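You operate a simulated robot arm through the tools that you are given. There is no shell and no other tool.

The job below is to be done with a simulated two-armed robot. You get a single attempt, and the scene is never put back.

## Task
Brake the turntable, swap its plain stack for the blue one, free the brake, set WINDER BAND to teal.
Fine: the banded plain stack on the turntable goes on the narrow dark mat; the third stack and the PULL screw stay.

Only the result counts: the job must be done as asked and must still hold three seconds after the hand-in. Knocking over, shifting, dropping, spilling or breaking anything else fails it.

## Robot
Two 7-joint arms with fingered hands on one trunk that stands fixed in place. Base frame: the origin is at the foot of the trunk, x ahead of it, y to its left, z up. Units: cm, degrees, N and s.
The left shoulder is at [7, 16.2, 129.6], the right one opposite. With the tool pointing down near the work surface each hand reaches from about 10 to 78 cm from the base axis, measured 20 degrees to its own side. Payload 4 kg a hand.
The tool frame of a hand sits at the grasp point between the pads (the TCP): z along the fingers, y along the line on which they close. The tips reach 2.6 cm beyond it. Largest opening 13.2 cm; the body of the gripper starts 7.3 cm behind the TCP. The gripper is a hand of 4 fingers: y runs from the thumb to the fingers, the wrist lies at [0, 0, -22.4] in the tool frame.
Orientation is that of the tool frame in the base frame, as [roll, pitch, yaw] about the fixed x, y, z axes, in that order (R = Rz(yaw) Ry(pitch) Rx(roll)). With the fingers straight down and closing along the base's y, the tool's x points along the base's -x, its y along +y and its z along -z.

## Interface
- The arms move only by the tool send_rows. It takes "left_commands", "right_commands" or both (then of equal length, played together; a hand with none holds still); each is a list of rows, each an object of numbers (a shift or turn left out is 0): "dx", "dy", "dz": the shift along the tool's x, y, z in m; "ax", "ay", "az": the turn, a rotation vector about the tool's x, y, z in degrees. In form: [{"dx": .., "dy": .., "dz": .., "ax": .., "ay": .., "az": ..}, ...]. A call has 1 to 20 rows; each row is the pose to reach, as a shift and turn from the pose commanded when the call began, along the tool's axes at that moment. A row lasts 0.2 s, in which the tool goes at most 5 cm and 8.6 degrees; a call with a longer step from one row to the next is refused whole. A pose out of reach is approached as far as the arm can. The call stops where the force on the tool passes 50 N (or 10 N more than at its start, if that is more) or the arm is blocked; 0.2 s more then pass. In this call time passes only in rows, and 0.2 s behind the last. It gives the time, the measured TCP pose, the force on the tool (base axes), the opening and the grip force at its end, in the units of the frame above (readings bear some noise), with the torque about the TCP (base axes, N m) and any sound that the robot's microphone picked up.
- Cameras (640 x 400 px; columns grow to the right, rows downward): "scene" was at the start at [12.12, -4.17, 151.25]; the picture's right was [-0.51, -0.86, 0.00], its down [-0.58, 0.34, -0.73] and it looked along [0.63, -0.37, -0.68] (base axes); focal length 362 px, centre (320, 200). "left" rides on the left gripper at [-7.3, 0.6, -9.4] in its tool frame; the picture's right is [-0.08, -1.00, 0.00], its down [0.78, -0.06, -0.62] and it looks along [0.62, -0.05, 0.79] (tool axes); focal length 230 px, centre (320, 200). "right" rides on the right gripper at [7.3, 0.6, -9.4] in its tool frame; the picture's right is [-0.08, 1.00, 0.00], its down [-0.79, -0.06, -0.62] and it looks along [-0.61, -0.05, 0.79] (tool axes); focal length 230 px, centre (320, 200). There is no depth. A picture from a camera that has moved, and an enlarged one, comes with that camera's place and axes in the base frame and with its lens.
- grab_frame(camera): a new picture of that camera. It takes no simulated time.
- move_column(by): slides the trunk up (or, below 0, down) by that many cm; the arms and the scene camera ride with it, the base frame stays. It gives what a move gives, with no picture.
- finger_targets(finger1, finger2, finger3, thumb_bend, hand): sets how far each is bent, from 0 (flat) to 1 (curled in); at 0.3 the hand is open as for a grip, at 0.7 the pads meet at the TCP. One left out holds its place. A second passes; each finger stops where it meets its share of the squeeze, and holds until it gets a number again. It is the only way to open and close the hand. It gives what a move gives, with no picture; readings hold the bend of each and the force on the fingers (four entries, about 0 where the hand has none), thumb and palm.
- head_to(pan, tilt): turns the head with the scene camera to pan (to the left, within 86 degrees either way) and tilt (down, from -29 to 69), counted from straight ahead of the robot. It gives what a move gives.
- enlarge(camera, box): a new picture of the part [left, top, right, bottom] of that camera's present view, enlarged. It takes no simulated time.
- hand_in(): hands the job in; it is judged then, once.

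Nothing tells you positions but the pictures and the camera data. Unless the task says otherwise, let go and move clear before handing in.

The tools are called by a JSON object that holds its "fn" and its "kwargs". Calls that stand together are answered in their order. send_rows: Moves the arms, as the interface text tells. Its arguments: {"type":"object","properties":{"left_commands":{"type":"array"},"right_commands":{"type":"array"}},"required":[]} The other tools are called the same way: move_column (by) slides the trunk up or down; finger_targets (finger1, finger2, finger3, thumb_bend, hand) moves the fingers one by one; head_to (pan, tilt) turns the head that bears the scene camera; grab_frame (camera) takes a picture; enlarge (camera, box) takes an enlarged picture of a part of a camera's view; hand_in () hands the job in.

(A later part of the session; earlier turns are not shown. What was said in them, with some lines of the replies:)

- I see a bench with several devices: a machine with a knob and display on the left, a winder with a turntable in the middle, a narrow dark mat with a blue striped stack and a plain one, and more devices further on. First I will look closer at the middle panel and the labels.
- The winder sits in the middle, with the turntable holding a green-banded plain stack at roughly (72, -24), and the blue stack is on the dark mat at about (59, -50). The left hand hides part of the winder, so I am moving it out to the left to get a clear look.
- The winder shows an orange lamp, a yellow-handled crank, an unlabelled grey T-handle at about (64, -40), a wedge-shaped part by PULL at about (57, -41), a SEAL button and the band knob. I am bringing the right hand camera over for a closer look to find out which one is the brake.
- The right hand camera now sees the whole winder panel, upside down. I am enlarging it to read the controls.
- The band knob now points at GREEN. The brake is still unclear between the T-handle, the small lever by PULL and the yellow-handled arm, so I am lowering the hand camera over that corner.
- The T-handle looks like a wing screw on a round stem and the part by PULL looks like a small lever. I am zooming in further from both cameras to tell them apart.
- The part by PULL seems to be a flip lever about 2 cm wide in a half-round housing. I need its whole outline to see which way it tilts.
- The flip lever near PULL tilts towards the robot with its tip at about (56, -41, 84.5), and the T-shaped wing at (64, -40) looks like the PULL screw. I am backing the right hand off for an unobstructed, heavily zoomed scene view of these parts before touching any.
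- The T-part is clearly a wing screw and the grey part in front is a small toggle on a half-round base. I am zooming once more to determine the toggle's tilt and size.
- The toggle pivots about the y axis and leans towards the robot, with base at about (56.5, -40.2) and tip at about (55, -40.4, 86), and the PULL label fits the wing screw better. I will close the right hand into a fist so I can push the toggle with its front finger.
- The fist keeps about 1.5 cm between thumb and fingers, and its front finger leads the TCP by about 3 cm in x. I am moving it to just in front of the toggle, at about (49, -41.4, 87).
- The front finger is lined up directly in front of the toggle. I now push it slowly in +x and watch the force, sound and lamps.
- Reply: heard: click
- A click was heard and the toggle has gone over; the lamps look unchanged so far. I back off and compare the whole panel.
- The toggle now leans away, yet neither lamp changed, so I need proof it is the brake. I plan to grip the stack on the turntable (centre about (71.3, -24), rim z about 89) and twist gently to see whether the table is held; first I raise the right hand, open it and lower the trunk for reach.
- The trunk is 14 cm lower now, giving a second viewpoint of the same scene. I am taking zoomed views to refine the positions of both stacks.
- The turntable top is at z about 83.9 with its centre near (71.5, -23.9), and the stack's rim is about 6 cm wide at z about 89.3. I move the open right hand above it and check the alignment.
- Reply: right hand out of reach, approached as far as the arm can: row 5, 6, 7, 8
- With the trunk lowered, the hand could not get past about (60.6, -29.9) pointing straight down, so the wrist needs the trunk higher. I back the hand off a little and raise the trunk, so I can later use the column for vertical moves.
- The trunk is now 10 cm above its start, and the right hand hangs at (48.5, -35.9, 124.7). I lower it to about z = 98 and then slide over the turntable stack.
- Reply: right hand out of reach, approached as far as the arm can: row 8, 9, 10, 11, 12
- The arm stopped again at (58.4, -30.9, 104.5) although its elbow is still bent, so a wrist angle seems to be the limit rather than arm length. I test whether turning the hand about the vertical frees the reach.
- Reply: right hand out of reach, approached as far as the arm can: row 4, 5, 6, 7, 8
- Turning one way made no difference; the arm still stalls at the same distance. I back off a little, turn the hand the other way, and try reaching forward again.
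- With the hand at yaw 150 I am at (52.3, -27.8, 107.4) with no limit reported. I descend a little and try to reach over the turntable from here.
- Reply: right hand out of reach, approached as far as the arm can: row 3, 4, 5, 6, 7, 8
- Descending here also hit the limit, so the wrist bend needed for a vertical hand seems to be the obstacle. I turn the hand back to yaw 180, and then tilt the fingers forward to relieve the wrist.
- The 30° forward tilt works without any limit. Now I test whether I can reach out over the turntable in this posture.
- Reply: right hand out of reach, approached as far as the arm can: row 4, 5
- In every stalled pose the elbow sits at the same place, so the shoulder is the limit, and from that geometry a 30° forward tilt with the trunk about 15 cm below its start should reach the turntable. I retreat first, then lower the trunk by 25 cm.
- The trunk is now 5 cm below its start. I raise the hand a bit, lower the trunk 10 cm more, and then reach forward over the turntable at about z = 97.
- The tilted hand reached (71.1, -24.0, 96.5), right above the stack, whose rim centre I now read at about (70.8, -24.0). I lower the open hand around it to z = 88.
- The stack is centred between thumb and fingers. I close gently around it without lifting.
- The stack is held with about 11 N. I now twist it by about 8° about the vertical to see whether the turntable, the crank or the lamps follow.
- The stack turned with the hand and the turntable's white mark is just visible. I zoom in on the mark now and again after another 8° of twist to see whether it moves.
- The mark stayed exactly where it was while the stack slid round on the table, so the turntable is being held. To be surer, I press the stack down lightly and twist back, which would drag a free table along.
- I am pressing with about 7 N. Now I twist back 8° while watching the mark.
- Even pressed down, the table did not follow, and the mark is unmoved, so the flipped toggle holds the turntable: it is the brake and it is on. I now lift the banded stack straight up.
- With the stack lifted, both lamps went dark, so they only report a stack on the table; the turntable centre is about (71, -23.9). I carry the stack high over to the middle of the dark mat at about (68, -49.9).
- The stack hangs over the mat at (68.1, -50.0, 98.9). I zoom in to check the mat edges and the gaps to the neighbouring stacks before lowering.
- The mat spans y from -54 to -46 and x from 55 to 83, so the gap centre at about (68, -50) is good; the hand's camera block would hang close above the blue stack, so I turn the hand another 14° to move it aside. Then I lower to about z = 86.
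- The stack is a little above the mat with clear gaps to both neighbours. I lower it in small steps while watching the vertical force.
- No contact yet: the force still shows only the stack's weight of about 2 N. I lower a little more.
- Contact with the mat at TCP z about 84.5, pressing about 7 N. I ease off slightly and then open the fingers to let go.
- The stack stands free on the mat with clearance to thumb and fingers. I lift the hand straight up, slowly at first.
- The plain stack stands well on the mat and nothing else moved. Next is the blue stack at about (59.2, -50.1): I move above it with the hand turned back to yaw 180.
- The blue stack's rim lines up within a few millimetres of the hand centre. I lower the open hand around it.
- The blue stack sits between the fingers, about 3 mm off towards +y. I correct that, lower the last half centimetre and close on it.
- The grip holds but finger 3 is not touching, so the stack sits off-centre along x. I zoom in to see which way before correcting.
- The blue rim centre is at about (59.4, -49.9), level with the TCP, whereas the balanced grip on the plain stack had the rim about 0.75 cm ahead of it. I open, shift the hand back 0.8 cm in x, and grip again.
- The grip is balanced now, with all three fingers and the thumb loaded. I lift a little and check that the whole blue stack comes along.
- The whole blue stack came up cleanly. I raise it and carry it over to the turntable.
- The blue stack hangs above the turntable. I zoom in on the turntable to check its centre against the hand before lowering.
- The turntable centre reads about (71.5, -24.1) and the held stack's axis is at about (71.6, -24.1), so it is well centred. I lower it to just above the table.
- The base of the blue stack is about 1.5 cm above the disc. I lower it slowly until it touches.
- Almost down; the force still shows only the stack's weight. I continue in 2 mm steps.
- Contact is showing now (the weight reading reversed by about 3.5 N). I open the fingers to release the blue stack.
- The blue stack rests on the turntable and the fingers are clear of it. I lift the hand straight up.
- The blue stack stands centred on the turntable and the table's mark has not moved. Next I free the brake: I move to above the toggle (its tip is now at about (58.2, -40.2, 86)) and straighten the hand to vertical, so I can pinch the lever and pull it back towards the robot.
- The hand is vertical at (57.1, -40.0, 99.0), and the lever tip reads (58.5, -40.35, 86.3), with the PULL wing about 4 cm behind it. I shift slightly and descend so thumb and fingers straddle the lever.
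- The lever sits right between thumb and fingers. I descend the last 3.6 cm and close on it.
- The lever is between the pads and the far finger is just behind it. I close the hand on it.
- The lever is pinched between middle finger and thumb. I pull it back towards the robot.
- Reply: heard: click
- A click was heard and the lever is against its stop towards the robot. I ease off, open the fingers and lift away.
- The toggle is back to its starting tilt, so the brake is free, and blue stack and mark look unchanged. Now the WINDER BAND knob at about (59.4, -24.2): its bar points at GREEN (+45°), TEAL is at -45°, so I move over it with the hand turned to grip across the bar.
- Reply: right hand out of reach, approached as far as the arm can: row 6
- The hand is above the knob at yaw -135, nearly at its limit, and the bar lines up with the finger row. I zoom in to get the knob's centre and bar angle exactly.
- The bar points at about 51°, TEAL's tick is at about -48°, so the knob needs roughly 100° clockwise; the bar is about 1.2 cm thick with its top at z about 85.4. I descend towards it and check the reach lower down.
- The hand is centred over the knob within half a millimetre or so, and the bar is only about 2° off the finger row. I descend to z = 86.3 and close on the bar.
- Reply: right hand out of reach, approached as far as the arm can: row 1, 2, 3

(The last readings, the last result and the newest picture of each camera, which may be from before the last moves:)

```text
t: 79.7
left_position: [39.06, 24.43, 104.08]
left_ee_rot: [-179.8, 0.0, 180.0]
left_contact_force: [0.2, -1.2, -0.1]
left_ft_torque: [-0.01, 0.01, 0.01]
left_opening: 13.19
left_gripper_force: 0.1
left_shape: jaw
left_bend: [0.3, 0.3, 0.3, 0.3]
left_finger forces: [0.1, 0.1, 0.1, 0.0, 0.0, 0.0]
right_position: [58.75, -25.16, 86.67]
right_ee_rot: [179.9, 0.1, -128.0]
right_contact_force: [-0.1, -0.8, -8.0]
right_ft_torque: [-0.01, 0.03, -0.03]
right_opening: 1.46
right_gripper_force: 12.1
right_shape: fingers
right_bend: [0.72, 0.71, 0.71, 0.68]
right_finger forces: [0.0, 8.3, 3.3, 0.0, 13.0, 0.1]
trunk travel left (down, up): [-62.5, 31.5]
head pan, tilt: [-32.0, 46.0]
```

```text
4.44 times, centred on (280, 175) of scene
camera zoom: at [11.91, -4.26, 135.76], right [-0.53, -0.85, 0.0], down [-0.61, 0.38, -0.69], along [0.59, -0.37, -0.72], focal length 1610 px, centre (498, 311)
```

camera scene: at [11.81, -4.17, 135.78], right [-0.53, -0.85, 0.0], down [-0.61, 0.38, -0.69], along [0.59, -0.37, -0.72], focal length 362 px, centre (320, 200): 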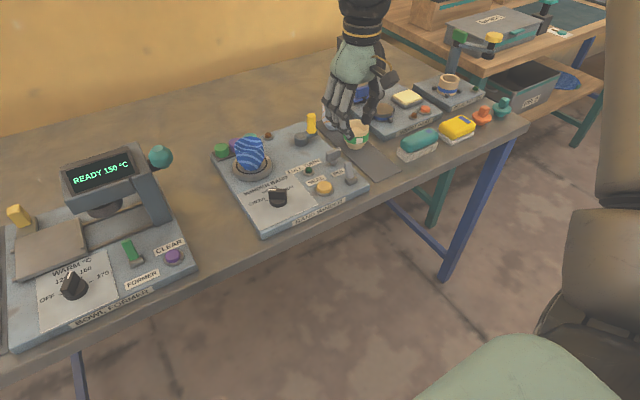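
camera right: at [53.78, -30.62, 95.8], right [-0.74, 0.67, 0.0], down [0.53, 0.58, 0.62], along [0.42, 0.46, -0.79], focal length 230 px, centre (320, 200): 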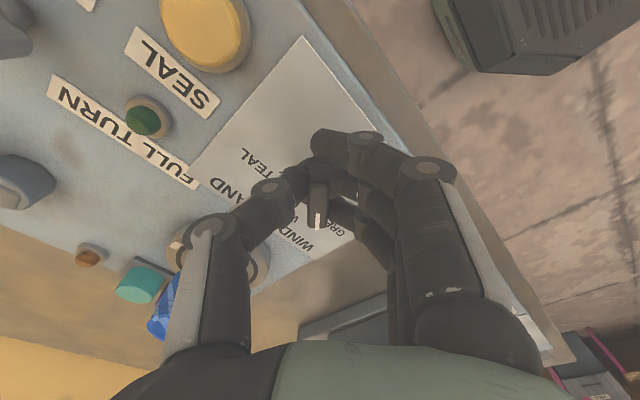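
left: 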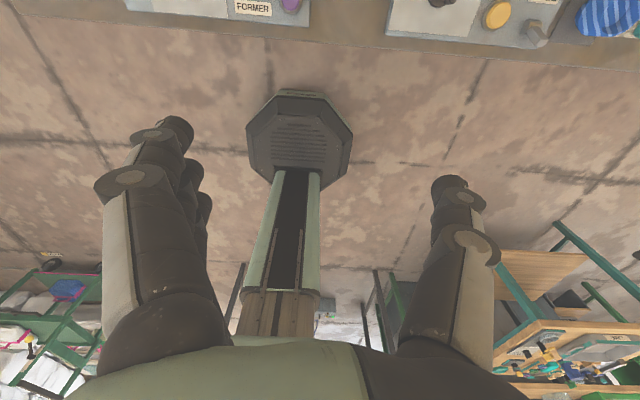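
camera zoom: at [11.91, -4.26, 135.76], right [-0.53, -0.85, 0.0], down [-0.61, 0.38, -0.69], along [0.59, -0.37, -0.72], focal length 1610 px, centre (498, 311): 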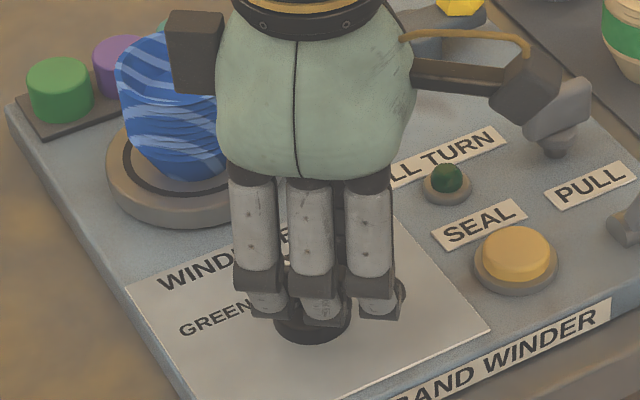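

The arm hit its limit and gripped the bar about 0.8 cm off-centre, so I do not turn it like this. I let go, rise 6 cm, lower the trunk 6 cm for a better arm posture, and come down again on the knob's axis.

{"fn": "finger_targets", "kwargs": {"hand": "right", "finger1": 0.59, "finger2": 0.59, "finger3": 0.59, "thumb_bend": 0.59}}

{"fn": "send_rows", "kwargs": {"right_commands": [{"dz": -0.03}, {"dz": -0.065}, {"dz": -0.1}]}}

{"fn": "move_column", "kwargs": {"by": -6}}

{"fn": "grab_frame", "kwargs": {"camera": "right"}}

{"fn": "enlarge", "kwargs": {"camera": "scene", "box": [200, 90, 360, 210]}}

```text
t: 80.7
left_position: [38.92, 24.44, 104.08]
left_ee_rot: [-179.9, -0.1, 179.9]
left_contact_force: [-0.2, 0.0, -1.1]
left_ft_torque: [-0.02, 0.0, -0.04]
left_opening: 13.21
left_gripper_force: 0.2
left_shape: jaw
left_bend: [0.3, 0.3, 0.3, 0.3]
left_finger forces: [0.1, 0.0, 0.0, 0.0, 0.0, 0.1]
right_position: [58.7, -25.17, 86.76]
right_ee_rot: [179.9, 0.2, -127.9]
right_contact_force: [-0.1, 0.6, 0.4]
right_ft_torque: [0.0, 0.01, 0.02]
right_opening: 4.14
right_gripper_force: 0.0
right_shape: fingers
right_bend: [0.59, 0.59, 0.59, 0.59]
right_finger forces: [0.0, 0.1, 0.1, 0.0, 0.0, 0.1]
trunk travel left (down, up): [-62.5, 31.5]
head pan, tilt: [-32.0, 46.0]
```

```text
t: 81.5
left_position: [38.86, 24.59, 104.11]
left_ee_rot: [180.0, -0.1, 179.9]
left_contact_force: [-1.3, 0.4, 0.2]
left_ft_torque: [0.06, -0.02, -0.01]
left_opening: 13.19
left_gripper_force: 0.1
left_shape: jaw
left_bend: [0.3, 0.3, 0.3, 0.3]
left_finger forces: [0.0, 0.0, 0.0, 0.1, 0.0, 0.0]
right_position: [58.83, -25.2, 96.74]
right_ee_rot: [180.0, 0.1, -128.1]
right_contact_force: [0.0, 0.3, -0.1]
right_ft_torque: [0.02, -0.01, -0.02]
right_opening: 4.15
right_gripper_force: 0.1
right_shape: fingers
right_bend: [0.59, 0.59, 0.59, 0.59]
right_finger forces: [0.1, 0.0, 0.1, 0.0, 0.0, 0.0]
trunk travel left (down, up): [-62.5, 31.5]
head pan, tilt: [-32.0, 46.0]
```

```text
t: 82.5
left_position: [38.98, 24.58, 98.21]
left_ee_rot: [-180.0, 0.0, -179.9]
left_contact_force: [-0.2, -0.1, -0.1]
left_ft_torque: [0.05, -0.01, 0.02]
left_opening: 13.21
left_gripper_force: 0.1
left_shape: jaw
left_bend: [0.3, 0.3, 0.3, 0.3]
left_finger forces: [0.0, 0.1, 0.0, 0.0, 0.0, 0.1]
right_position: [58.94, -25.16, 90.72]
right_ee_rot: [-180.0, 0.0, -128.0]
right_contact_force: [0.3, 0.7, 0.2]
right_ft_torque: [0.01, 0.0, -0.01]
right_opening: 4.18
right_gripper_force: 0.0
right_shape: fingers
right_bend: [0.59, 0.59, 0.59, 0.59]
right_finger forces: [0.1, 0.0, 0.0, 0.0, 0.0, 0.0]
trunk travel left (down, up): [-56.5, 37.5]
head pan, tilt: [-32.0, 46.0]
```

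```text
taken
camera right: at [53.85, -30.68, 99.92], right [-0.74, 0.67, 0.0], down [0.53, 0.58, 0.62], along [0.42, 0.46, -0.79], focal length 230 px, centre (320, 200)
```

right: 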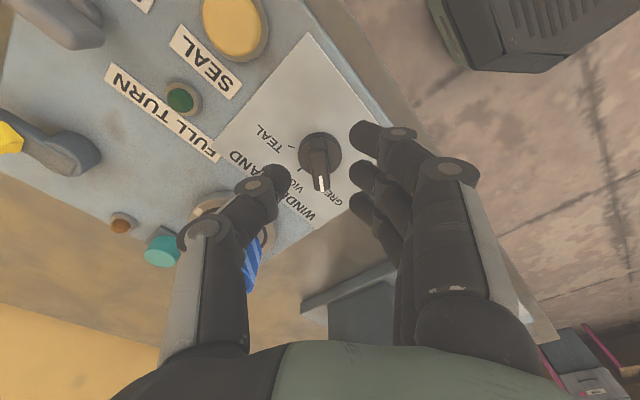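

```text
3.33 times, centred on (280, 150) of scene
camera zoom: at [11.76, -4.19, 129.79], right [-0.53, -0.85, 0.0], down [-0.61, 0.38, -0.69], along [0.59, -0.37, -0.72], focal length 1207 px, centre (453, 367)
```

zoom: 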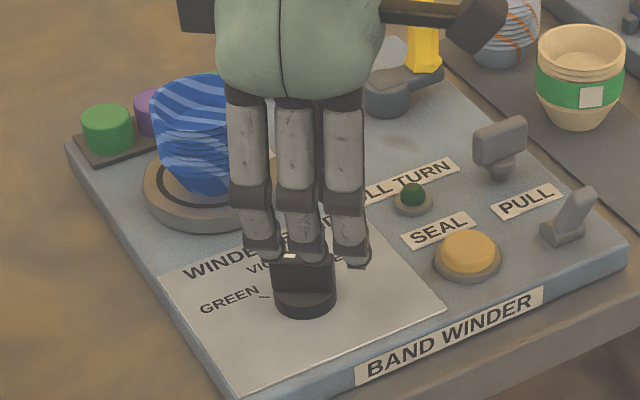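

The trunk is 6 cm lower and the hand hovers at z about 90.7. I zoom in to re-measure the knob relative to the hand.

{"fn": "enlarge", "kwargs": {"camera": "right", "box": [250, 110, 390, 210]}}

```text
4.00 times, centred on (320, 160) of right
camera zoom: at [53.85, -30.68, 99.92], right [-0.74, 0.67, 0.0], down [0.53, 0.58, 0.62], along [0.42, 0.46, -0.79], focal length 920 px, centre (320, 360)
```

zoom: 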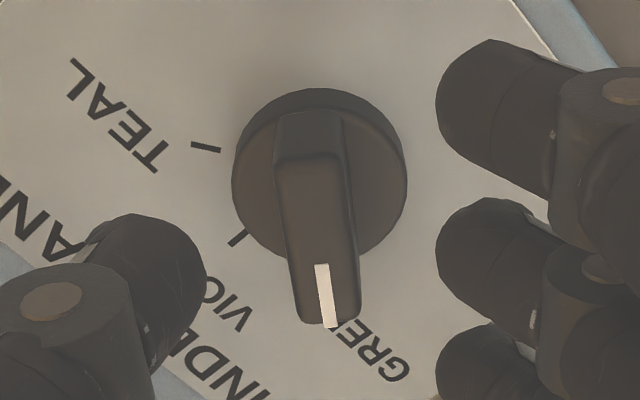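

The knob axis is about 0.95 cm ahead of the TCP along the bar and centred sideways. I shift forward by that much and check the reach before descending.

{"fn": "send_rows", "kwargs": {"right_commands": [{"dx": -0.0094}, {"dx": -0.0094, "dz": 0.015}]}}

{"fn": "enlarge", "kwargs": {"camera": "right", "box": [250, 130, 390, 230]}}

```text
t: 83.1
left_position: [39.05, 24.53, 98.1]
left_ee_rot: [-180.0, -0.1, 180.0]
left_contact_force: [0.6, 0.0, 0.3]
left_ft_torque: [0.02, 0.03, 0.05]
left_opening: 13.17
left_gripper_force: 0.1
left_shape: jaw
left_bend: [0.3, 0.3, 0.3, 0.3]
left_finger forces: [0.0, 0.0, 0.0, 0.1, 0.0, 0.0]
right_position: [59.31, -24.53, 89.14]
right_ee_rot: [180.0, -0.1, -127.9]
right_contact_force: [-0.6, 0.1, -0.3]
right_ft_torque: [0.01, 0.01, 0.02]
right_opening: 4.17
right_gripper_force: 0.0
right_shape: fingers
right_bend: [0.59, 0.59, 0.59, 0.59]
right_finger forces: [0.0, 0.0, 0.1, 0.0, 0.1, 0.0]
trunk travel left (down, up): [-56.5, 37.5]
head pan, tilt: [-32.0, 46.0]
```

```text
4.00 times, centred on (320, 180) of right
camera zoom: at [54.41, -30.04, 98.42], right [-0.74, 0.67, 0.0], down [0.53, 0.58, 0.62], along [0.42, 0.46, -0.79], focal length 920 px, centre (320, 280)
```

zoom: 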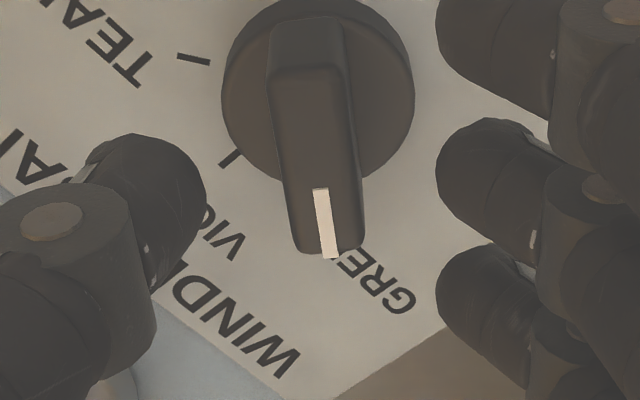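

No limit this time. I descend the remaining 2.7 cm onto the bar.

{"fn": "send_rows", "kwargs": {"right_commands": [{"dz": 0.014}, {"dz": 0.027}]}}

{"fn": "grab_frame", "kwargs": {"camera": "right"}}

```text
t: 83.7
left_position: [39.06, 24.49, 98.07]
left_ee_rot: [-180.0, -0.1, 180.0]
left_contact_force: [-0.3, -0.1, 0.3]
left_ft_torque: [-0.01, 0.0, 0.01]
left_opening: 13.18
left_gripper_force: 0.1
left_shape: jaw
left_bend: [0.3, 0.3, 0.3, 0.3]
left_finger forces: [0.0, 0.1, 0.0, 0.0, 0.1, 0.1]
right_position: [59.43, -24.52, 86.57]
right_ee_rot: [179.9, 0.0, -128.1]
right_contact_force: [-0.4, 1.1, -0.8]
right_ft_torque: [-0.02, -0.01, -0.01]
right_opening: 4.14
right_gripper_force: 0.0
right_shape: fingers
right_bend: [0.59, 0.59, 0.59, 0.59]
right_finger forces: [0.0, 0.0, 0.0, 0.1, 0.0, 0.1]
trunk travel left (down, up): [-56.5, 37.5]
head pan, tilt: [-32.0, 46.0]
```

```text
taken
camera right: at [54.47, -30.01, 95.67], right [-0.74, 0.67, 0.0], down [0.53, 0.58, 0.62], along [0.42, 0.46, -0.79], focal length 230 px, centre (320, 200)
```

right: 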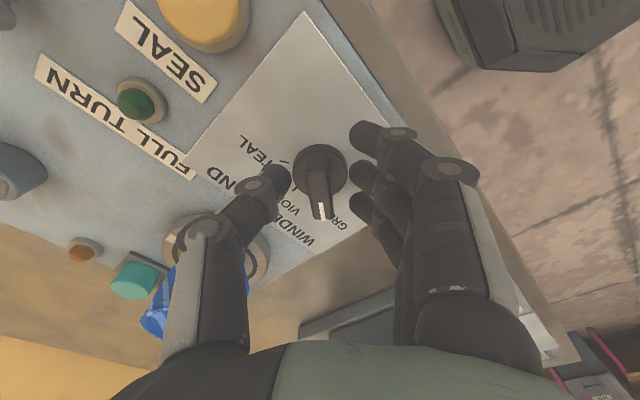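

The hand is centred on the knob with the bar between thumb and fingers. I close on the bar.

{"fn": "finger_targets", "kwargs": {"hand": "right", "finger1": 0.75, "finger2": 0.78, "finger3": 0.75, "thumb_bend": 0.78}}

{"fn": "grab_frame", "kwargs": {"camera": "right"}}

```text
t: 84.7
left_position: [39.04, 24.59, 98.07]
left_ee_rot: [180.0, -0.1, -179.9]
left_contact_force: [0.5, 0.4, -0.3]
left_ft_torque: [-0.01, -0.01, -0.01]
left_opening: 13.2
left_gripper_force: 0.0
left_shape: jaw
left_bend: [0.3, 0.3, 0.3, 0.3]
left_finger forces: [0.0, 0.0, 0.1, 0.1, 0.0, 0.1]
right_position: [59.42, -24.59, 86.41]
right_ee_rot: [179.9, -0.2, -127.9]
right_contact_force: [-1.4, 0.2, -9.6]
right_ft_torque: [-0.05, 0.07, -0.01]
right_opening: 1.19
right_gripper_force: 14.2
right_shape: fingers
right_bend: [0.75, 0.7, 0.72, 0.69]
right_finger forces: [0.0, 8.9, 5.5, 0.0, 13.6, 0.0]
trunk travel left (down, up): [-56.5, 37.5]
head pan, tilt: [-32.0, 46.0]
```

```text
taken
camera right: at [54.51, -30.04, 95.59], right [-0.74, 0.67, 0.0], down [0.53, 0.58, 0.62], along [0.41, 0.46, -0.79], focal length 230 px, centre (320, 200)
```

right: 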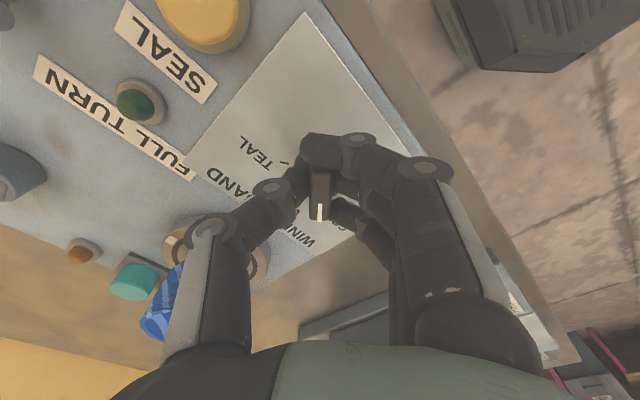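

The bar is held firmly with about 14 N. I turn the hand clockwise in two stages, starting with 50° towards VIOLET.

{"fn": "send_rows", "kwargs": {"right_commands": [{"az": 7}, {"az": 14}, {"az": 21}, {"az": 28}, {"az": 35}, {"az": 42}, {"az": 50}]}}

{"fn": "grab_frame", "kwargs": {"camera": "right"}}

{"fn": "enlarge", "kwargs": {"camera": "scene", "box": [200, 90, 360, 210]}}

```text
t: 86.3
left_position: [38.97, 24.56, 98.0]
left_ee_rot: [180.0, -0.1, -179.9]
left_contact_force: [-0.8, -0.5, -0.3]
left_ft_torque: [0.03, 0.0, 0.01]
left_opening: 13.19
left_gripper_force: 0.0
left_shape: jaw
left_bend: [0.3, 0.3, 0.3, 0.3]
left_finger forces: [0.1, 0.0, 0.0, 0.1, 0.1, 0.0]
right_position: [59.32, -24.41, 86.5]
right_ee_rot: [179.9, 0.0, -178.0]
right_contact_force: [-6.7, 6.4, -10.0]
right_ft_torque: [0.12, 0.18, 0.06]
right_opening: 1.05
right_gripper_force: 12.9
right_shape: fingers
right_bend: [0.75, 0.69, 0.72, 0.7]
right_finger forces: [0.0, 9.5, 5.5, 0.0, 10.6, 0.0]
trunk travel left (down, up): [-56.5, 37.5]
head pan, tilt: [-32.0, 46.0]
```

```text
taken
camera right: at [52.08, -24.12, 95.72], right [0.04, 1.0, 0.0], down [0.79, -0.03, 0.62], along [0.62, -0.03, -0.79], focal length 230 px, centre (320, 200)
```

right: 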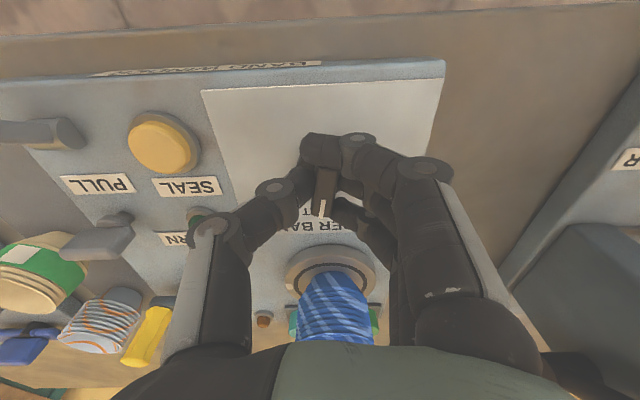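

```text
3.33 times, centred on (280, 150) of scene
camera zoom: at [11.8, -4.14, 129.78], right [-0.53, -0.85, 0.0], down [-0.61, 0.38, -0.69], along [0.59, -0.37, -0.72], focal length 1207 px, centre (453, 367)
```

zoom: 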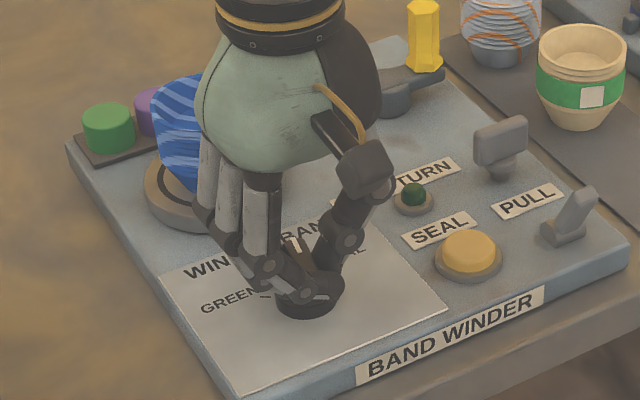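

The knob follows the hand; a sideways force of about 9 N shows a small centring error, so I add a 2 mm correction while turning the second 50° towards TEAL.

{"fn": "send_rows", "kwargs": {"right_commands": [{"dx": 0.001, "dy": 0.001, "az": 7}, {"dx": 0.002, "dy": 0.002, "az": 14}, {"dx": 0.002, "dy": 0.002, "az": 21}, {"dx": 0.002, "dy": 0.002, "az": 28}]}}

{"fn": "grab_frame", "kwargs": {"camera": "right"}}

{"fn": "enlarge", "kwargs": {"camera": "scene", "box": [230, 130, 330, 200]}}

```text
t: 87.3
left_position: [39.14, 24.59, 97.85]
left_ee_rot: [-180.0, -0.1, -179.9]
left_contact_force: [-0.3, -0.6, -0.6]
left_ft_torque: [0.04, -0.02, 0.03]
left_opening: 13.19
left_gripper_force: 0.1
left_shape: jaw
left_bend: [0.3, 0.3, 0.3, 0.3]
left_finger forces: [0.1, 0.1, 0.0, 0.1, 0.0, 0.0]
right_position: [59.33, -24.18, 86.43]
right_ee_rot: [-180.0, 0.0, 154.0]
right_contact_force: [1.9, 6.5, -7.9]
right_ft_torque: [0.16, 0.01, 0.03]
right_opening: 1.06
right_gripper_force: 13.0
right_shape: fingers
right_bend: [0.75, 0.69, 0.72, 0.71]
right_finger forces: [0.0, 10.7, 5.8, 0.0, 10.3, 0.0]
trunk travel left (down, up): [-56.5, 37.5]
head pan, tilt: [-32.0, 46.0]
```

```text
taken
camera right: at [52.97, -20.5, 95.69], right [0.51, 0.86, 0.0], down [0.68, -0.4, 0.62], along [0.53, -0.31, -0.79], focal length 230 px, centre (320, 200)
```

right: 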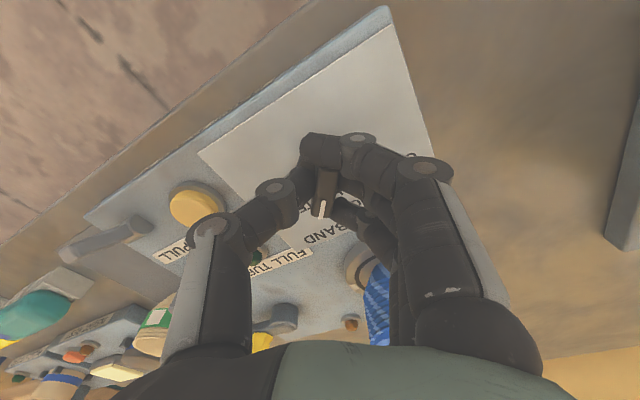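

```text
5.71 times, centred on (280, 165) of scene
camera zoom: at [11.91, -4.13, 129.77], right [-0.53, -0.85, 0.0], down [-0.61, 0.38, -0.69], along [0.59, -0.37, -0.72], focal length 2070 px, centre (549, 400)
```

zoom: 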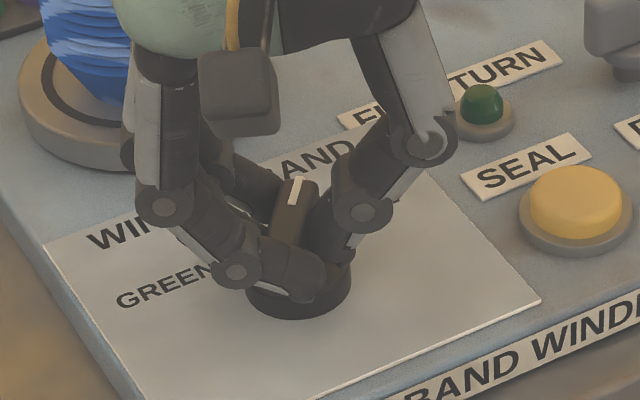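

The bar now points at about -41°, close to TEAL's tick at -48°. I turn a little further.

{"fn": "send_rows", "kwargs": {"right_commands": [{"az": 5}, {"az": 10}, {"az": 14}]}}

{"fn": "enlarge", "kwargs": {"camera": "right", "box": [250, 130, 390, 250]}}

{"fn": "enlarge", "kwargs": {"camera": "scene", "box": [230, 130, 330, 200]}}

```text
t: 88.1
left_position: [39.17, 24.62, 97.87]
left_ee_rot: [180.0, -0.1, -180.0]
left_contact_force: [0.8, 0.4, -0.1]
left_ft_torque: [0.0, 0.0, 0.02]
left_opening: 13.22
left_gripper_force: 0.1
left_shape: jaw
left_bend: [0.3, 0.3, 0.3, 0.3]
left_finger forces: [0.0, 0.0, 0.0, 0.0, 0.0, 0.1]
right_position: [59.17, -24.08, 86.48]
right_ee_rot: [179.9, 0.0, 139.9]
right_contact_force: [4.5, 8.8, -6.0]
right_ft_torque: [0.19, -0.06, 0.03]
right_opening: 1.02
right_gripper_force: 13.5
right_shape: fingers
right_bend: [0.75, 0.69, 0.72, 0.71]
right_finger forces: [0.0, 11.9, 6.7, 0.0, 9.7, 0.1]
trunk travel left (down, up): [-56.5, 37.5]
head pan, tilt: [-32.0, 46.0]
```

```text
3.33 times, centred on (320, 190) of right
camera zoom: at [54.02, -19.07, 95.68], right [0.7, 0.71, 0.0], down [0.56, -0.55, 0.62], along [0.44, -0.43, -0.79], focal length 767 px, centre (320, 233)
```

zoom: 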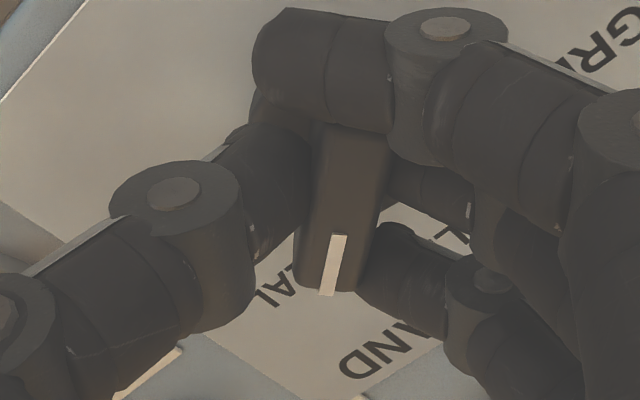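

```text
5.71 times, centred on (280, 165) of scene
camera zoom: at [11.91, -4.07, 129.77], right [-0.53, -0.85, 0.0], down [-0.61, 0.38, -0.69], along [0.59, -0.37, -0.72], focal length 2070 px, centre (549, 400)
```

zoom: 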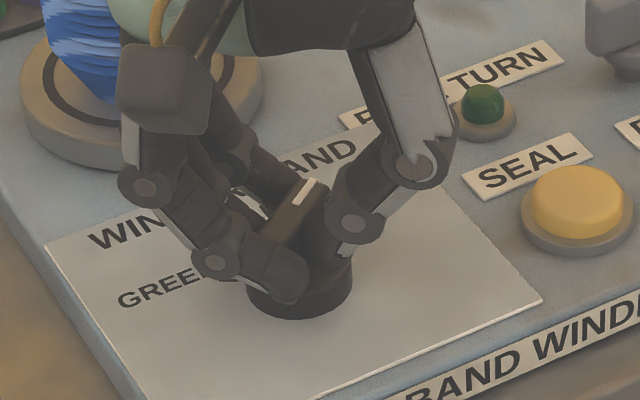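

The bar now reads about -52°, right at TEAL. I release the knob and rise to check where it settles.

{"fn": "finger_targets", "kwargs": {"hand": "right", "finger1": 0.58, "finger2": 0.58, "finger3": 0.58, "thumb_bend": 0.58}}

{"fn": "send_rows", "kwargs": {"right_commands": [{"dz": -0.03}, {"dz": -0.06}, {"dz": -0.1}]}}

{"fn": "enlarge", "kwargs": {"camera": "right", "box": [250, 90, 390, 190]}}

{"fn": "enlarge", "kwargs": {"camera": "scene", "box": [230, 140, 330, 210]}}

```text
t: 89.1
left_position: [38.97, 24.51, 98.01]
left_ee_rot: [-179.9, -0.1, -179.9]
left_contact_force: [0.0, -1.2, 0.1]
left_ft_torque: [0.01, -0.03, 0.03]
left_opening: 13.2
left_gripper_force: 0.0
left_shape: jaw
left_bend: [0.3, 0.3, 0.3, 0.3]
left_finger forces: [0.0, 0.1, 0.0, 0.1, 0.1, 0.0]
right_position: [59.16, -24.27, 86.46]
right_ee_rot: [180.0, 0.0, 140.0]
right_contact_force: [-0.1, -0.1, 0.2]
right_ft_torque: [0.03, 0.04, -0.04]
right_opening: 4.78
right_gripper_force: 0.0
right_shape: fingers
right_bend: [0.57, 0.57, 0.57, 0.57]
right_finger forces: [0.0, 0.1, 0.0, 0.1, 0.0, 0.0]
trunk travel left (down, up): [-56.5, 37.5]
head pan, tilt: [-32.0, 46.0]
```

```text
t: 89.9
left_position: [38.81, 24.52, 98.23]
left_ee_rot: [180.0, 0.1, -180.0]
left_contact_force: [-0.1, 0.3, 0.0]
left_ft_torque: [0.01, -0.04, 0.01]
left_opening: 13.2
left_gripper_force: 0.2
left_shape: jaw
left_bend: [0.3, 0.3, 0.3, 0.3]
left_finger forces: [0.1, 0.0, 0.0, 0.0, 0.0, 0.0]
right_position: [57.21, -25.51, 95.93]
right_ee_rot: [179.8, 0.1, 140.0]
right_contact_force: [-0.3, -0.4, 0.4]
right_ft_torque: [-0.03, -0.05, -0.01]
right_opening: 4.76
right_gripper_force: 0.0
right_shape: fingers
right_bend: [0.57, 0.57, 0.57, 0.57]
right_finger forces: [0.0, 0.1, 0.0, 0.0, 0.1, 0.0]
right hand out of reach, approached as far as the arm can: row 2, 3
trunk travel left (down, up): [-56.5, 37.5]
head pan, tilt: [-32.0, 46.0]
```

```text
4.00 times, centred on (320, 140) of right
camera zoom: at [51.97, -20.37, 105.06], right [0.7, 0.71, 0.01], down [0.56, -0.55, 0.62], along [0.44, -0.43, -0.79], focal length 920 px, centre (320, 440)
```

zoom: 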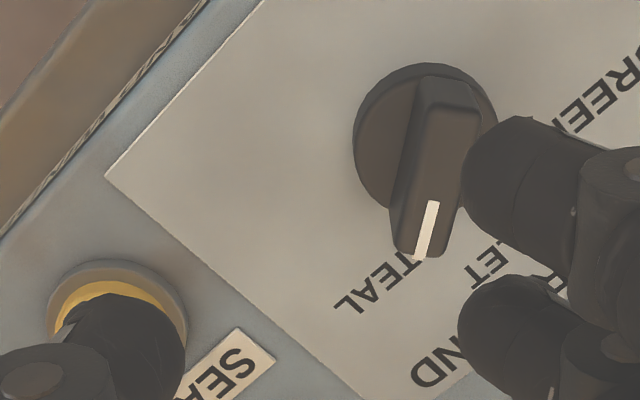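

```text
5.71 times, centred on (280, 175) of scene
camera zoom: at [11.62, -4.16, 129.79], right [-0.53, -0.85, 0.0], down [-0.61, 0.38, -0.7], along [0.59, -0.37, -0.72], focal length 2070 px, centre (549, 343)
```

zoom: 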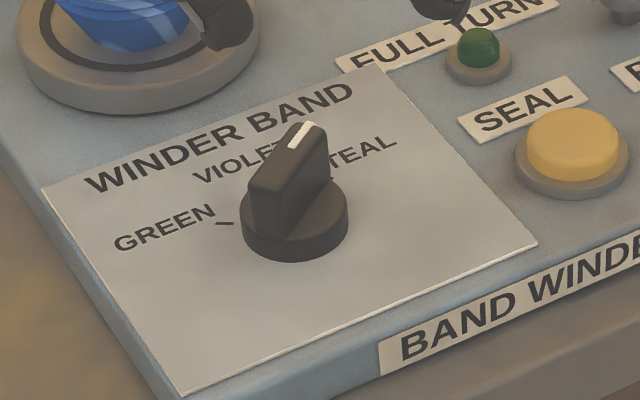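

The knob's pointer sits on TEAL. I retreat the hand back and up, turning it to neutral, and then inspect the whole scene.

{"fn": "send_rows", "kwargs": {"right_commands": [{"dx": 0.0091, "dy": -0.0233, "dz": -0.016, "az": -8}, {"dx": 0.0183, "dy": -0.0467, "dz": -0.032, "az": -16}, {"dx": 0.0274, "dy": -0.07, "dz": -0.048, "az": -24}, {"dx": 0.0366, "dy": -0.0934, "dz": -0.064, "az": -32}, {"dx": 0.0457, "dy": -0.1167, "dz": -0.08, "az": -40}]}}

{"fn": "grab_frame", "kwargs": {"camera": "right"}}

{"fn": "grab_frame", "kwargs": {"camera": "scene"}}

{"fn": "enlarge", "kwargs": {"camera": "scene", "box": [200, 90, 380, 210]}}

```text
t: 91.1
left_position: [38.89, 24.39, 98.17]
left_ee_rot: [180.0, 0.0, 179.9]
left_contact_force: [-0.5, 0.6, 1.1]
left_ft_torque: [-0.01, -0.03, 0.02]
left_opening: 13.17
left_gripper_force: 0.0
left_shape: jaw
left_bend: [0.3, 0.3, 0.3, 0.3]
left_finger forces: [0.0, 0.0, 0.0, 0.0, 0.1, 0.0]
right_position: [46.49, -31.48, 103.82]
right_ee_rot: [179.9, 0.1, -179.7]
right_contact_force: [-0.3, -0.7, 0.2]
right_ft_torque: [-0.02, -0.02, 0.0]
right_opening: 4.78
right_gripper_force: 0.0
right_shape: fingers
right_bend: [0.57, 0.57, 0.57, 0.57]
right_finger forces: [0.1, 0.0, 0.1, 0.0, 0.0, 0.1]
trunk travel left (down, up): [-56.5, 37.5]
head pan, tilt: [-32.0, 46.0]
```

```text
taken
camera right: at [39.18, -30.88, 113.04], right [0.07, 1.0, 0.0], down [0.78, -0.06, 0.62], along [0.62, -0.05, -0.79], focal length 230 px, centre (320, 200)
```

right: 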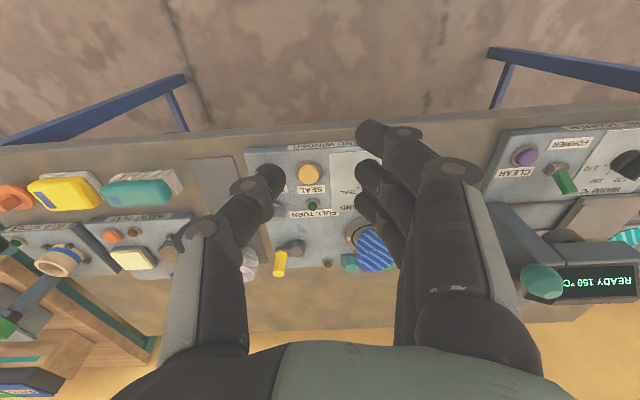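

```text
taken
camera scene: at [11.65, -4.2, 129.79], right [-0.53, -0.85, 0.0], down [-0.61, 0.38, -0.7], along [0.59, -0.37, -0.72], focal length 362 px, centre (320, 200)
```

scene: 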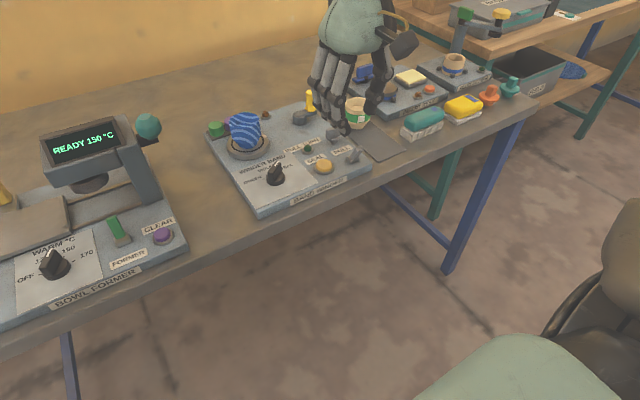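

```text
3.33 times, centred on (290, 150) of scene
camera zoom: at [11.65, -4.2, 129.79], right [-0.53, -0.85, 0.0], down [-0.61, 0.38, -0.7], along [0.59, -0.37, -0.72], focal length 1207 px, centre (420, 367)
```

zoom: 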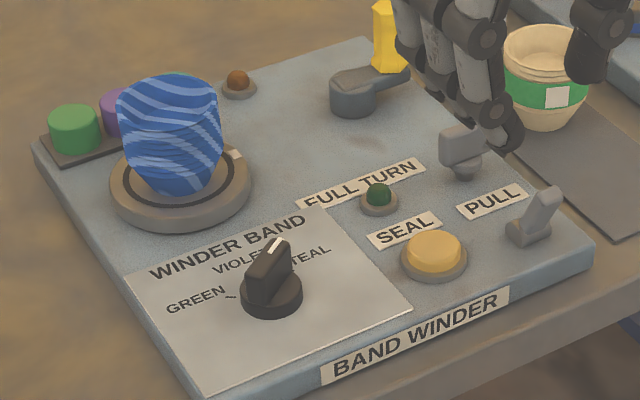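

Everything looks in order from here. I open the hand and move it in line with the knob to check the pointer against the TEAL tick from above.

{"fn": "finger_targets", "kwargs": {"hand": "right", "finger1": 0.3, "finger2": 0.3, "finger3": 0.3, "thumb_bend": 0.3}}

{"fn": "send_rows", "kwargs": {"right_commands": [{"dy": 0.03}, {"dy": 0.06}]}}

{"fn": "grab_frame", "kwargs": {"camera": "right"}}

{"fn": "enlarge", "kwargs": {"camera": "right", "box": [280, 120, 400, 200]}}

```text
t: 92.1
left_position: [39.05, 24.44, 98.03]
left_ee_rot: [-180.0, 0.1, -179.9]
left_contact_force: [-0.4, 1.4, -0.3]
left_ft_torque: [0.01, 0.04, -0.03]
left_opening: 13.21
left_gripper_force: 0.0
left_shape: jaw
left_bend: [0.3, 0.3, 0.3, 0.3]
left_finger forces: [0.1, 0.0, 0.0, 0.0, 0.0, 0.0]
right_position: [46.71, -31.4, 103.86]
right_ee_rot: [180.0, 0.0, -180.0]
right_contact_force: [-0.1, -0.1, 0.1]
right_ft_torque: [0.02, 0.01, 0.02]
right_opening: 13.55
right_gripper_force: 0.0
right_shape: fingers
right_bend: [0.3, 0.3, 0.3, 0.3]
right_finger forces: [0.0, 0.0, 0.1, 0.0, 0.0, 0.0]
trunk travel left (down, up): [-56.5, 37.5]
head pan, tilt: [-32.0, 46.0]
```

```text
t: 92.7
left_position: [39.09, 24.57, 97.91]
left_ee_rot: [-180.0, -0.1, -180.0]
left_contact_force: [-0.4, 0.0, 0.0]
left_ft_torque: [0.01, -0.02, -0.02]
left_opening: 13.21
left_gripper_force: 0.0
left_shape: jaw
left_bend: [0.3, 0.3, 0.3, 0.3]
left_finger forces: [0.1, 0.0, 0.0, 0.1, 0.1, 0.0]
right_position: [46.68, -25.16, 103.73]
right_ee_rot: [180.0, -0.2, -180.0]
right_contact_force: [0.6, -0.4, 0.0]
right_ft_torque: [-0.02, -0.01, 0.01]
right_opening: 13.56
right_gripper_force: 0.0
right_shape: fingers
right_bend: [0.3, 0.3, 0.3, 0.3]
right_finger forces: [0.1, 0.0, 0.0, 0.0, 0.0, 0.0]
trunk travel left (down, up): [-56.5, 37.5]
head pan, tilt: [-32.0, 46.0]
```

```text
taken
camera right: at [39.3, -24.64, 112.85], right [0.08, 1.0, 0.0], down [0.79, -0.06, 0.62], along [0.61, -0.05, -0.79], focal length 230 px, centre (320, 200)
```

right: 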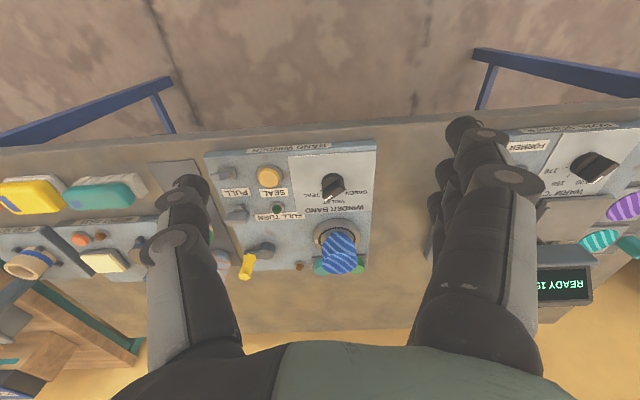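

```text
5.00 times, centred on (340, 160) of right
camera zoom: at [39.3, -24.64, 112.85], right [0.08, 1.0, 0.0], down [0.79, -0.06, 0.62], along [0.61, -0.05, -0.79], focal length 1150 px, centre (220, 400)
```

zoom: 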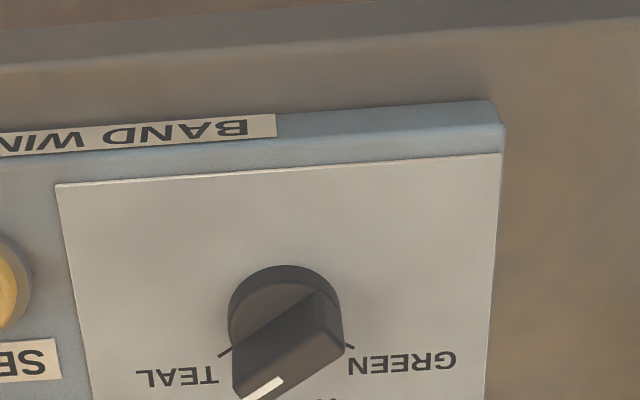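

{"fn": "enlarge", "kwargs": {"camera": "right", "box": [300, 165, 370, 215]}}

{"fn": "enlarge", "kwargs": {"camera": "scene", "box": [255, 155, 305, 190]}}

{"fn": "enlarge", "kwargs": {"camera": "scene", "box": [200, 80, 400, 200]}}

```text
8.00 times, centred on (335, 190) of right
camera zoom: at [39.3, -24.64, 112.85], right [0.08, 1.0, 0.0], down [0.79, -0.06, 0.62], along [0.61, -0.05, -0.79], focal length 1841 px, centre (200, 280)
```

zoom: 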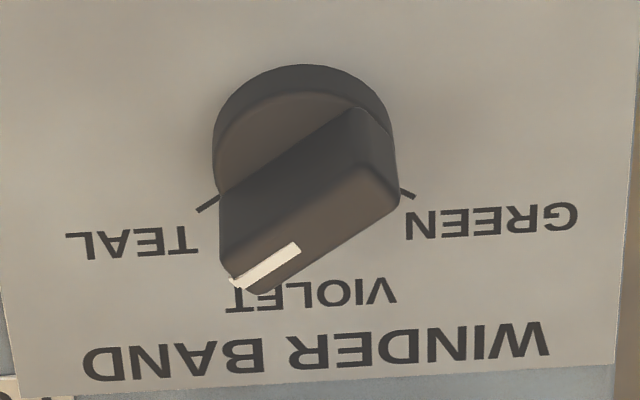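

```text
11.43 times, centred on (280, 172) of scene
camera zoom: at [11.83, -4.13, 129.78], right [-0.53, -0.85, 0.0], down [-0.61, 0.38, -0.69], along [0.59, -0.37, -0.72], focal length 4140 px, centre (777, 514)
```

zoom: 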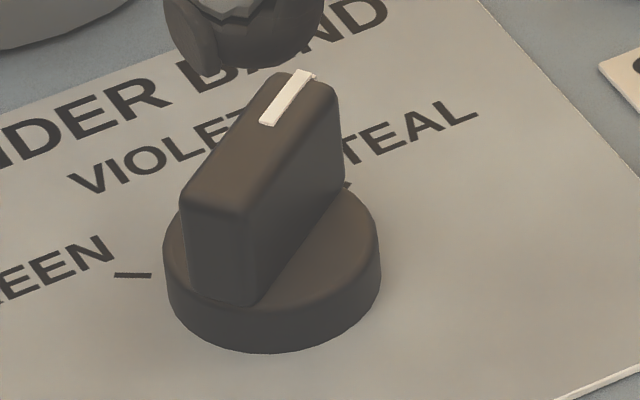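

```text
3.20 times, centred on (300, 140) of scene
camera zoom: at [11.83, -4.13, 129.78], right [-0.53, -0.85, 0.0], down [-0.61, 0.38, -0.69], along [0.59, -0.37, -0.72], focal length 1159 px, centre (384, 392)
```

zoom: 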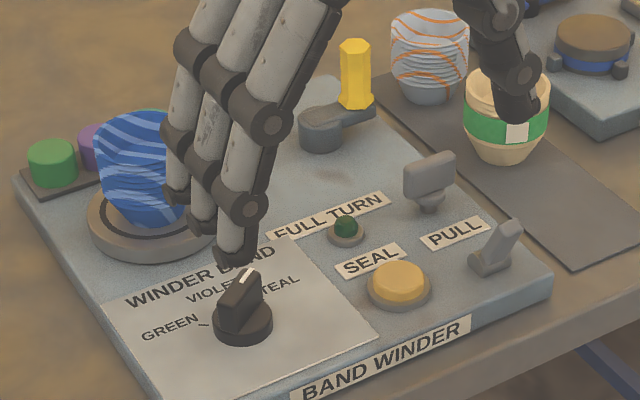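

The bar is parallel to the TEAL tick, so the band selector is set. I move the hand clear of the work area and take a last look at the whole bench.

{"fn": "send_rows", "kwargs": {"right_commands": [{"dx": 0.02, "dy": -0.035, "dz": -0.01}, {"dx": 0.04, "dy": -0.07, "dz": -0.02}, {"dx": 0.06, "dy": -0.105, "dz": -0.03}, {"dx": 0.08, "dy": -0.14, "dz": -0.04}, {"dx": 0.1, "dy": -0.175, "dz": -0.05}, {"dx": 0.12, "dy": -0.21, "dz": -0.06}]}}

{"fn": "grab_frame", "kwargs": {"camera": "scene"}}

{"fn": "enlarge", "kwargs": {"camera": "scene", "box": [200, 80, 420, 210]}}

{"fn": "grab_frame", "kwargs": {"camera": "right"}}

```text
t: 94.1
left_position: [38.98, 24.34, 98.17]
left_ee_rot: [180.0, 0.0, 180.0]
left_contact_force: [0.5, 0.7, -0.1]
left_ft_torque: [0.01, -0.01, 0.01]
left_opening: 13.18
left_gripper_force: 0.0
left_shape: jaw
left_bend: [0.3, 0.3, 0.3, 0.3]
left_finger forces: [0.0, 0.0, 0.1, 0.0, 0.1, 0.0]
right_position: [34.58, -46.27, 109.68]
right_ee_rot: [-179.9, 0.1, -180.0]
right_contact_force: [0.5, 0.2, 0.4]
right_ft_torque: [0.0, -0.02, 0.02]
right_opening: 13.57
right_gripper_force: 0.1
right_shape: fingers
right_bend: [0.3, 0.3, 0.3, 0.3]
right_finger forces: [0.0, 0.0, 0.0, 0.0, 0.0, 0.0]
trunk travel left (down, up): [-56.5, 37.5]
head pan, tilt: [-32.0, 46.0]
```

```text
taken
camera scene: at [11.66, -4.25, 129.79], right [-0.53, -0.85, 0.0], down [-0.61, 0.38, -0.69], along [0.59, -0.37, -0.72], focal length 362 px, centre (320, 200)
```

scene: 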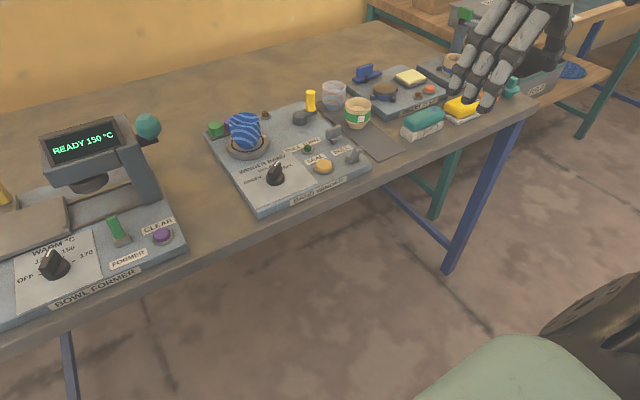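

```text
2.91 times, centred on (310, 145) of scene
camera zoom: at [11.66, -4.25, 129.79], right [-0.53, -0.85, 0.0], down [-0.61, 0.38, -0.69], along [0.59, -0.37, -0.72], focal length 1054 px, centre (349, 360)
```

zoom: 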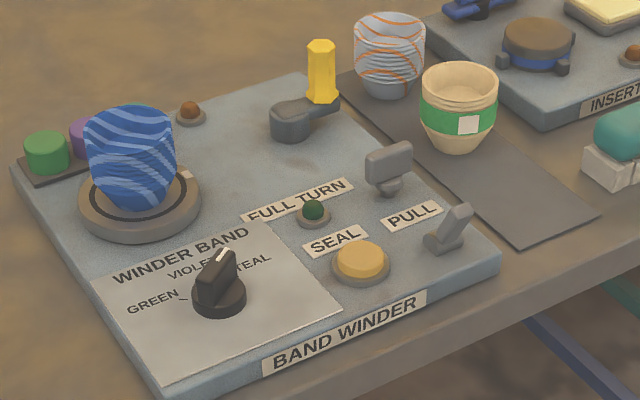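

```text
taken
camera right: at [27.22, -45.73, 118.9], right [0.08, 1.0, 0.0], down [0.78, -0.06, 0.62], along [0.62, -0.05, -0.79], focal length 230 px, centre (320, 200)
```

right: 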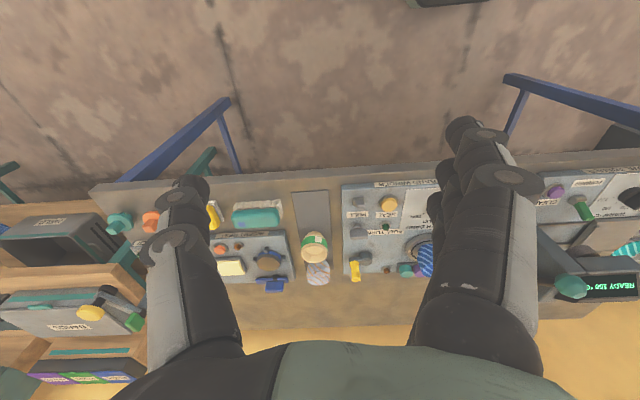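

All items look right, but I want to check the turntable's white mark once more, since the brake is free now. I zoom in on it.

{"fn": "enlarge", "kwargs": {"camera": "scene", "box": [215, 105, 285, 165]}}

{"fn": "enlarge", "kwargs": {"camera": "scene", "box": [300, 75, 400, 165]}}

```text
6.67 times, centred on (250, 135) of scene
camera zoom: at [11.66, -4.25, 129.79], right [-0.53, -0.85, 0.0], down [-0.61, 0.38, -0.69], along [0.59, -0.37, -0.72], focal length 2415 px, centre (787, 633)
```

zoom: 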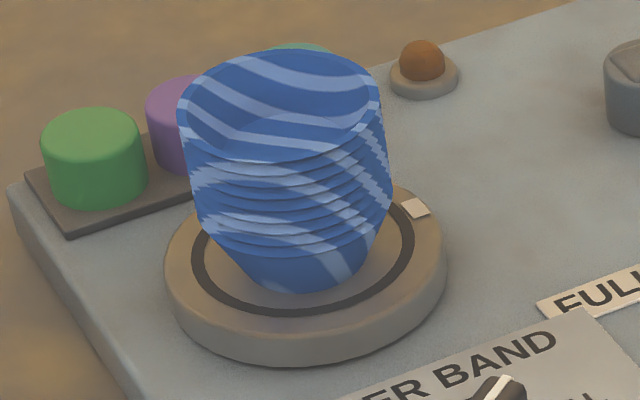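

```text
4.44 times, centred on (350, 120) of scene
camera zoom: at [11.66, -4.25, 129.79], right [-0.53, -0.85, 0.0], down [-0.61, 0.38, -0.69], along [0.59, -0.37, -0.72], focal length 1610 px, centre (187, 556)
```

zoom: 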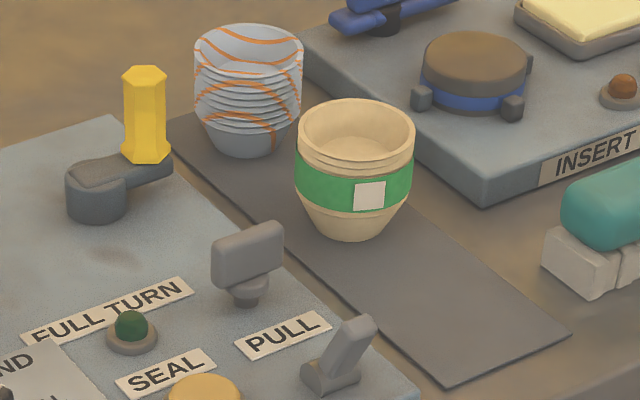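

The plain banded stack is upright on the dark mat, and the blue stack is centred on the turntable, whose mark has not moved. The brake toggle is back in its free position, and the knob points at TEAL. The third stack and the PULL screw are untouched and both hands are clear, so I hand in.

{"fn": "hand_in", "kwargs": {}}

```text
The job is handed in.
```

The swap is done and I've handed the job in. At the last look everything stood as you asked, but which control is the brake is my inference.

- **Stacks:** the green-banded plain stack is upright on the narrow dark mat, and the blue stack is centred on the turntable. The third stack was not touched.
- **Brake:** no control is labelled as the brake, so I took the small grey toggle in front of the PULL label to be it. With the toggle flipped away from the robot, I twisted the plain stack while pressing it down, and the turntable stayed still. I flipped the toggle back to where it started after the swap. I did not test whether the turntable turns freely again.
- **PULL screw:** I took this to be the T-shaped wing screw, and it was not touched.
- **WINDER BAND:** the knob was on GREEN and its pointer now lines up with the TEAL mark.

The turntable's white mark did not move. The green FULL TURN lamp and the orange lamp behind the turntable went out when the banded stack came off, and they are still off with the blue stack on. Both hands are clear of the bench.
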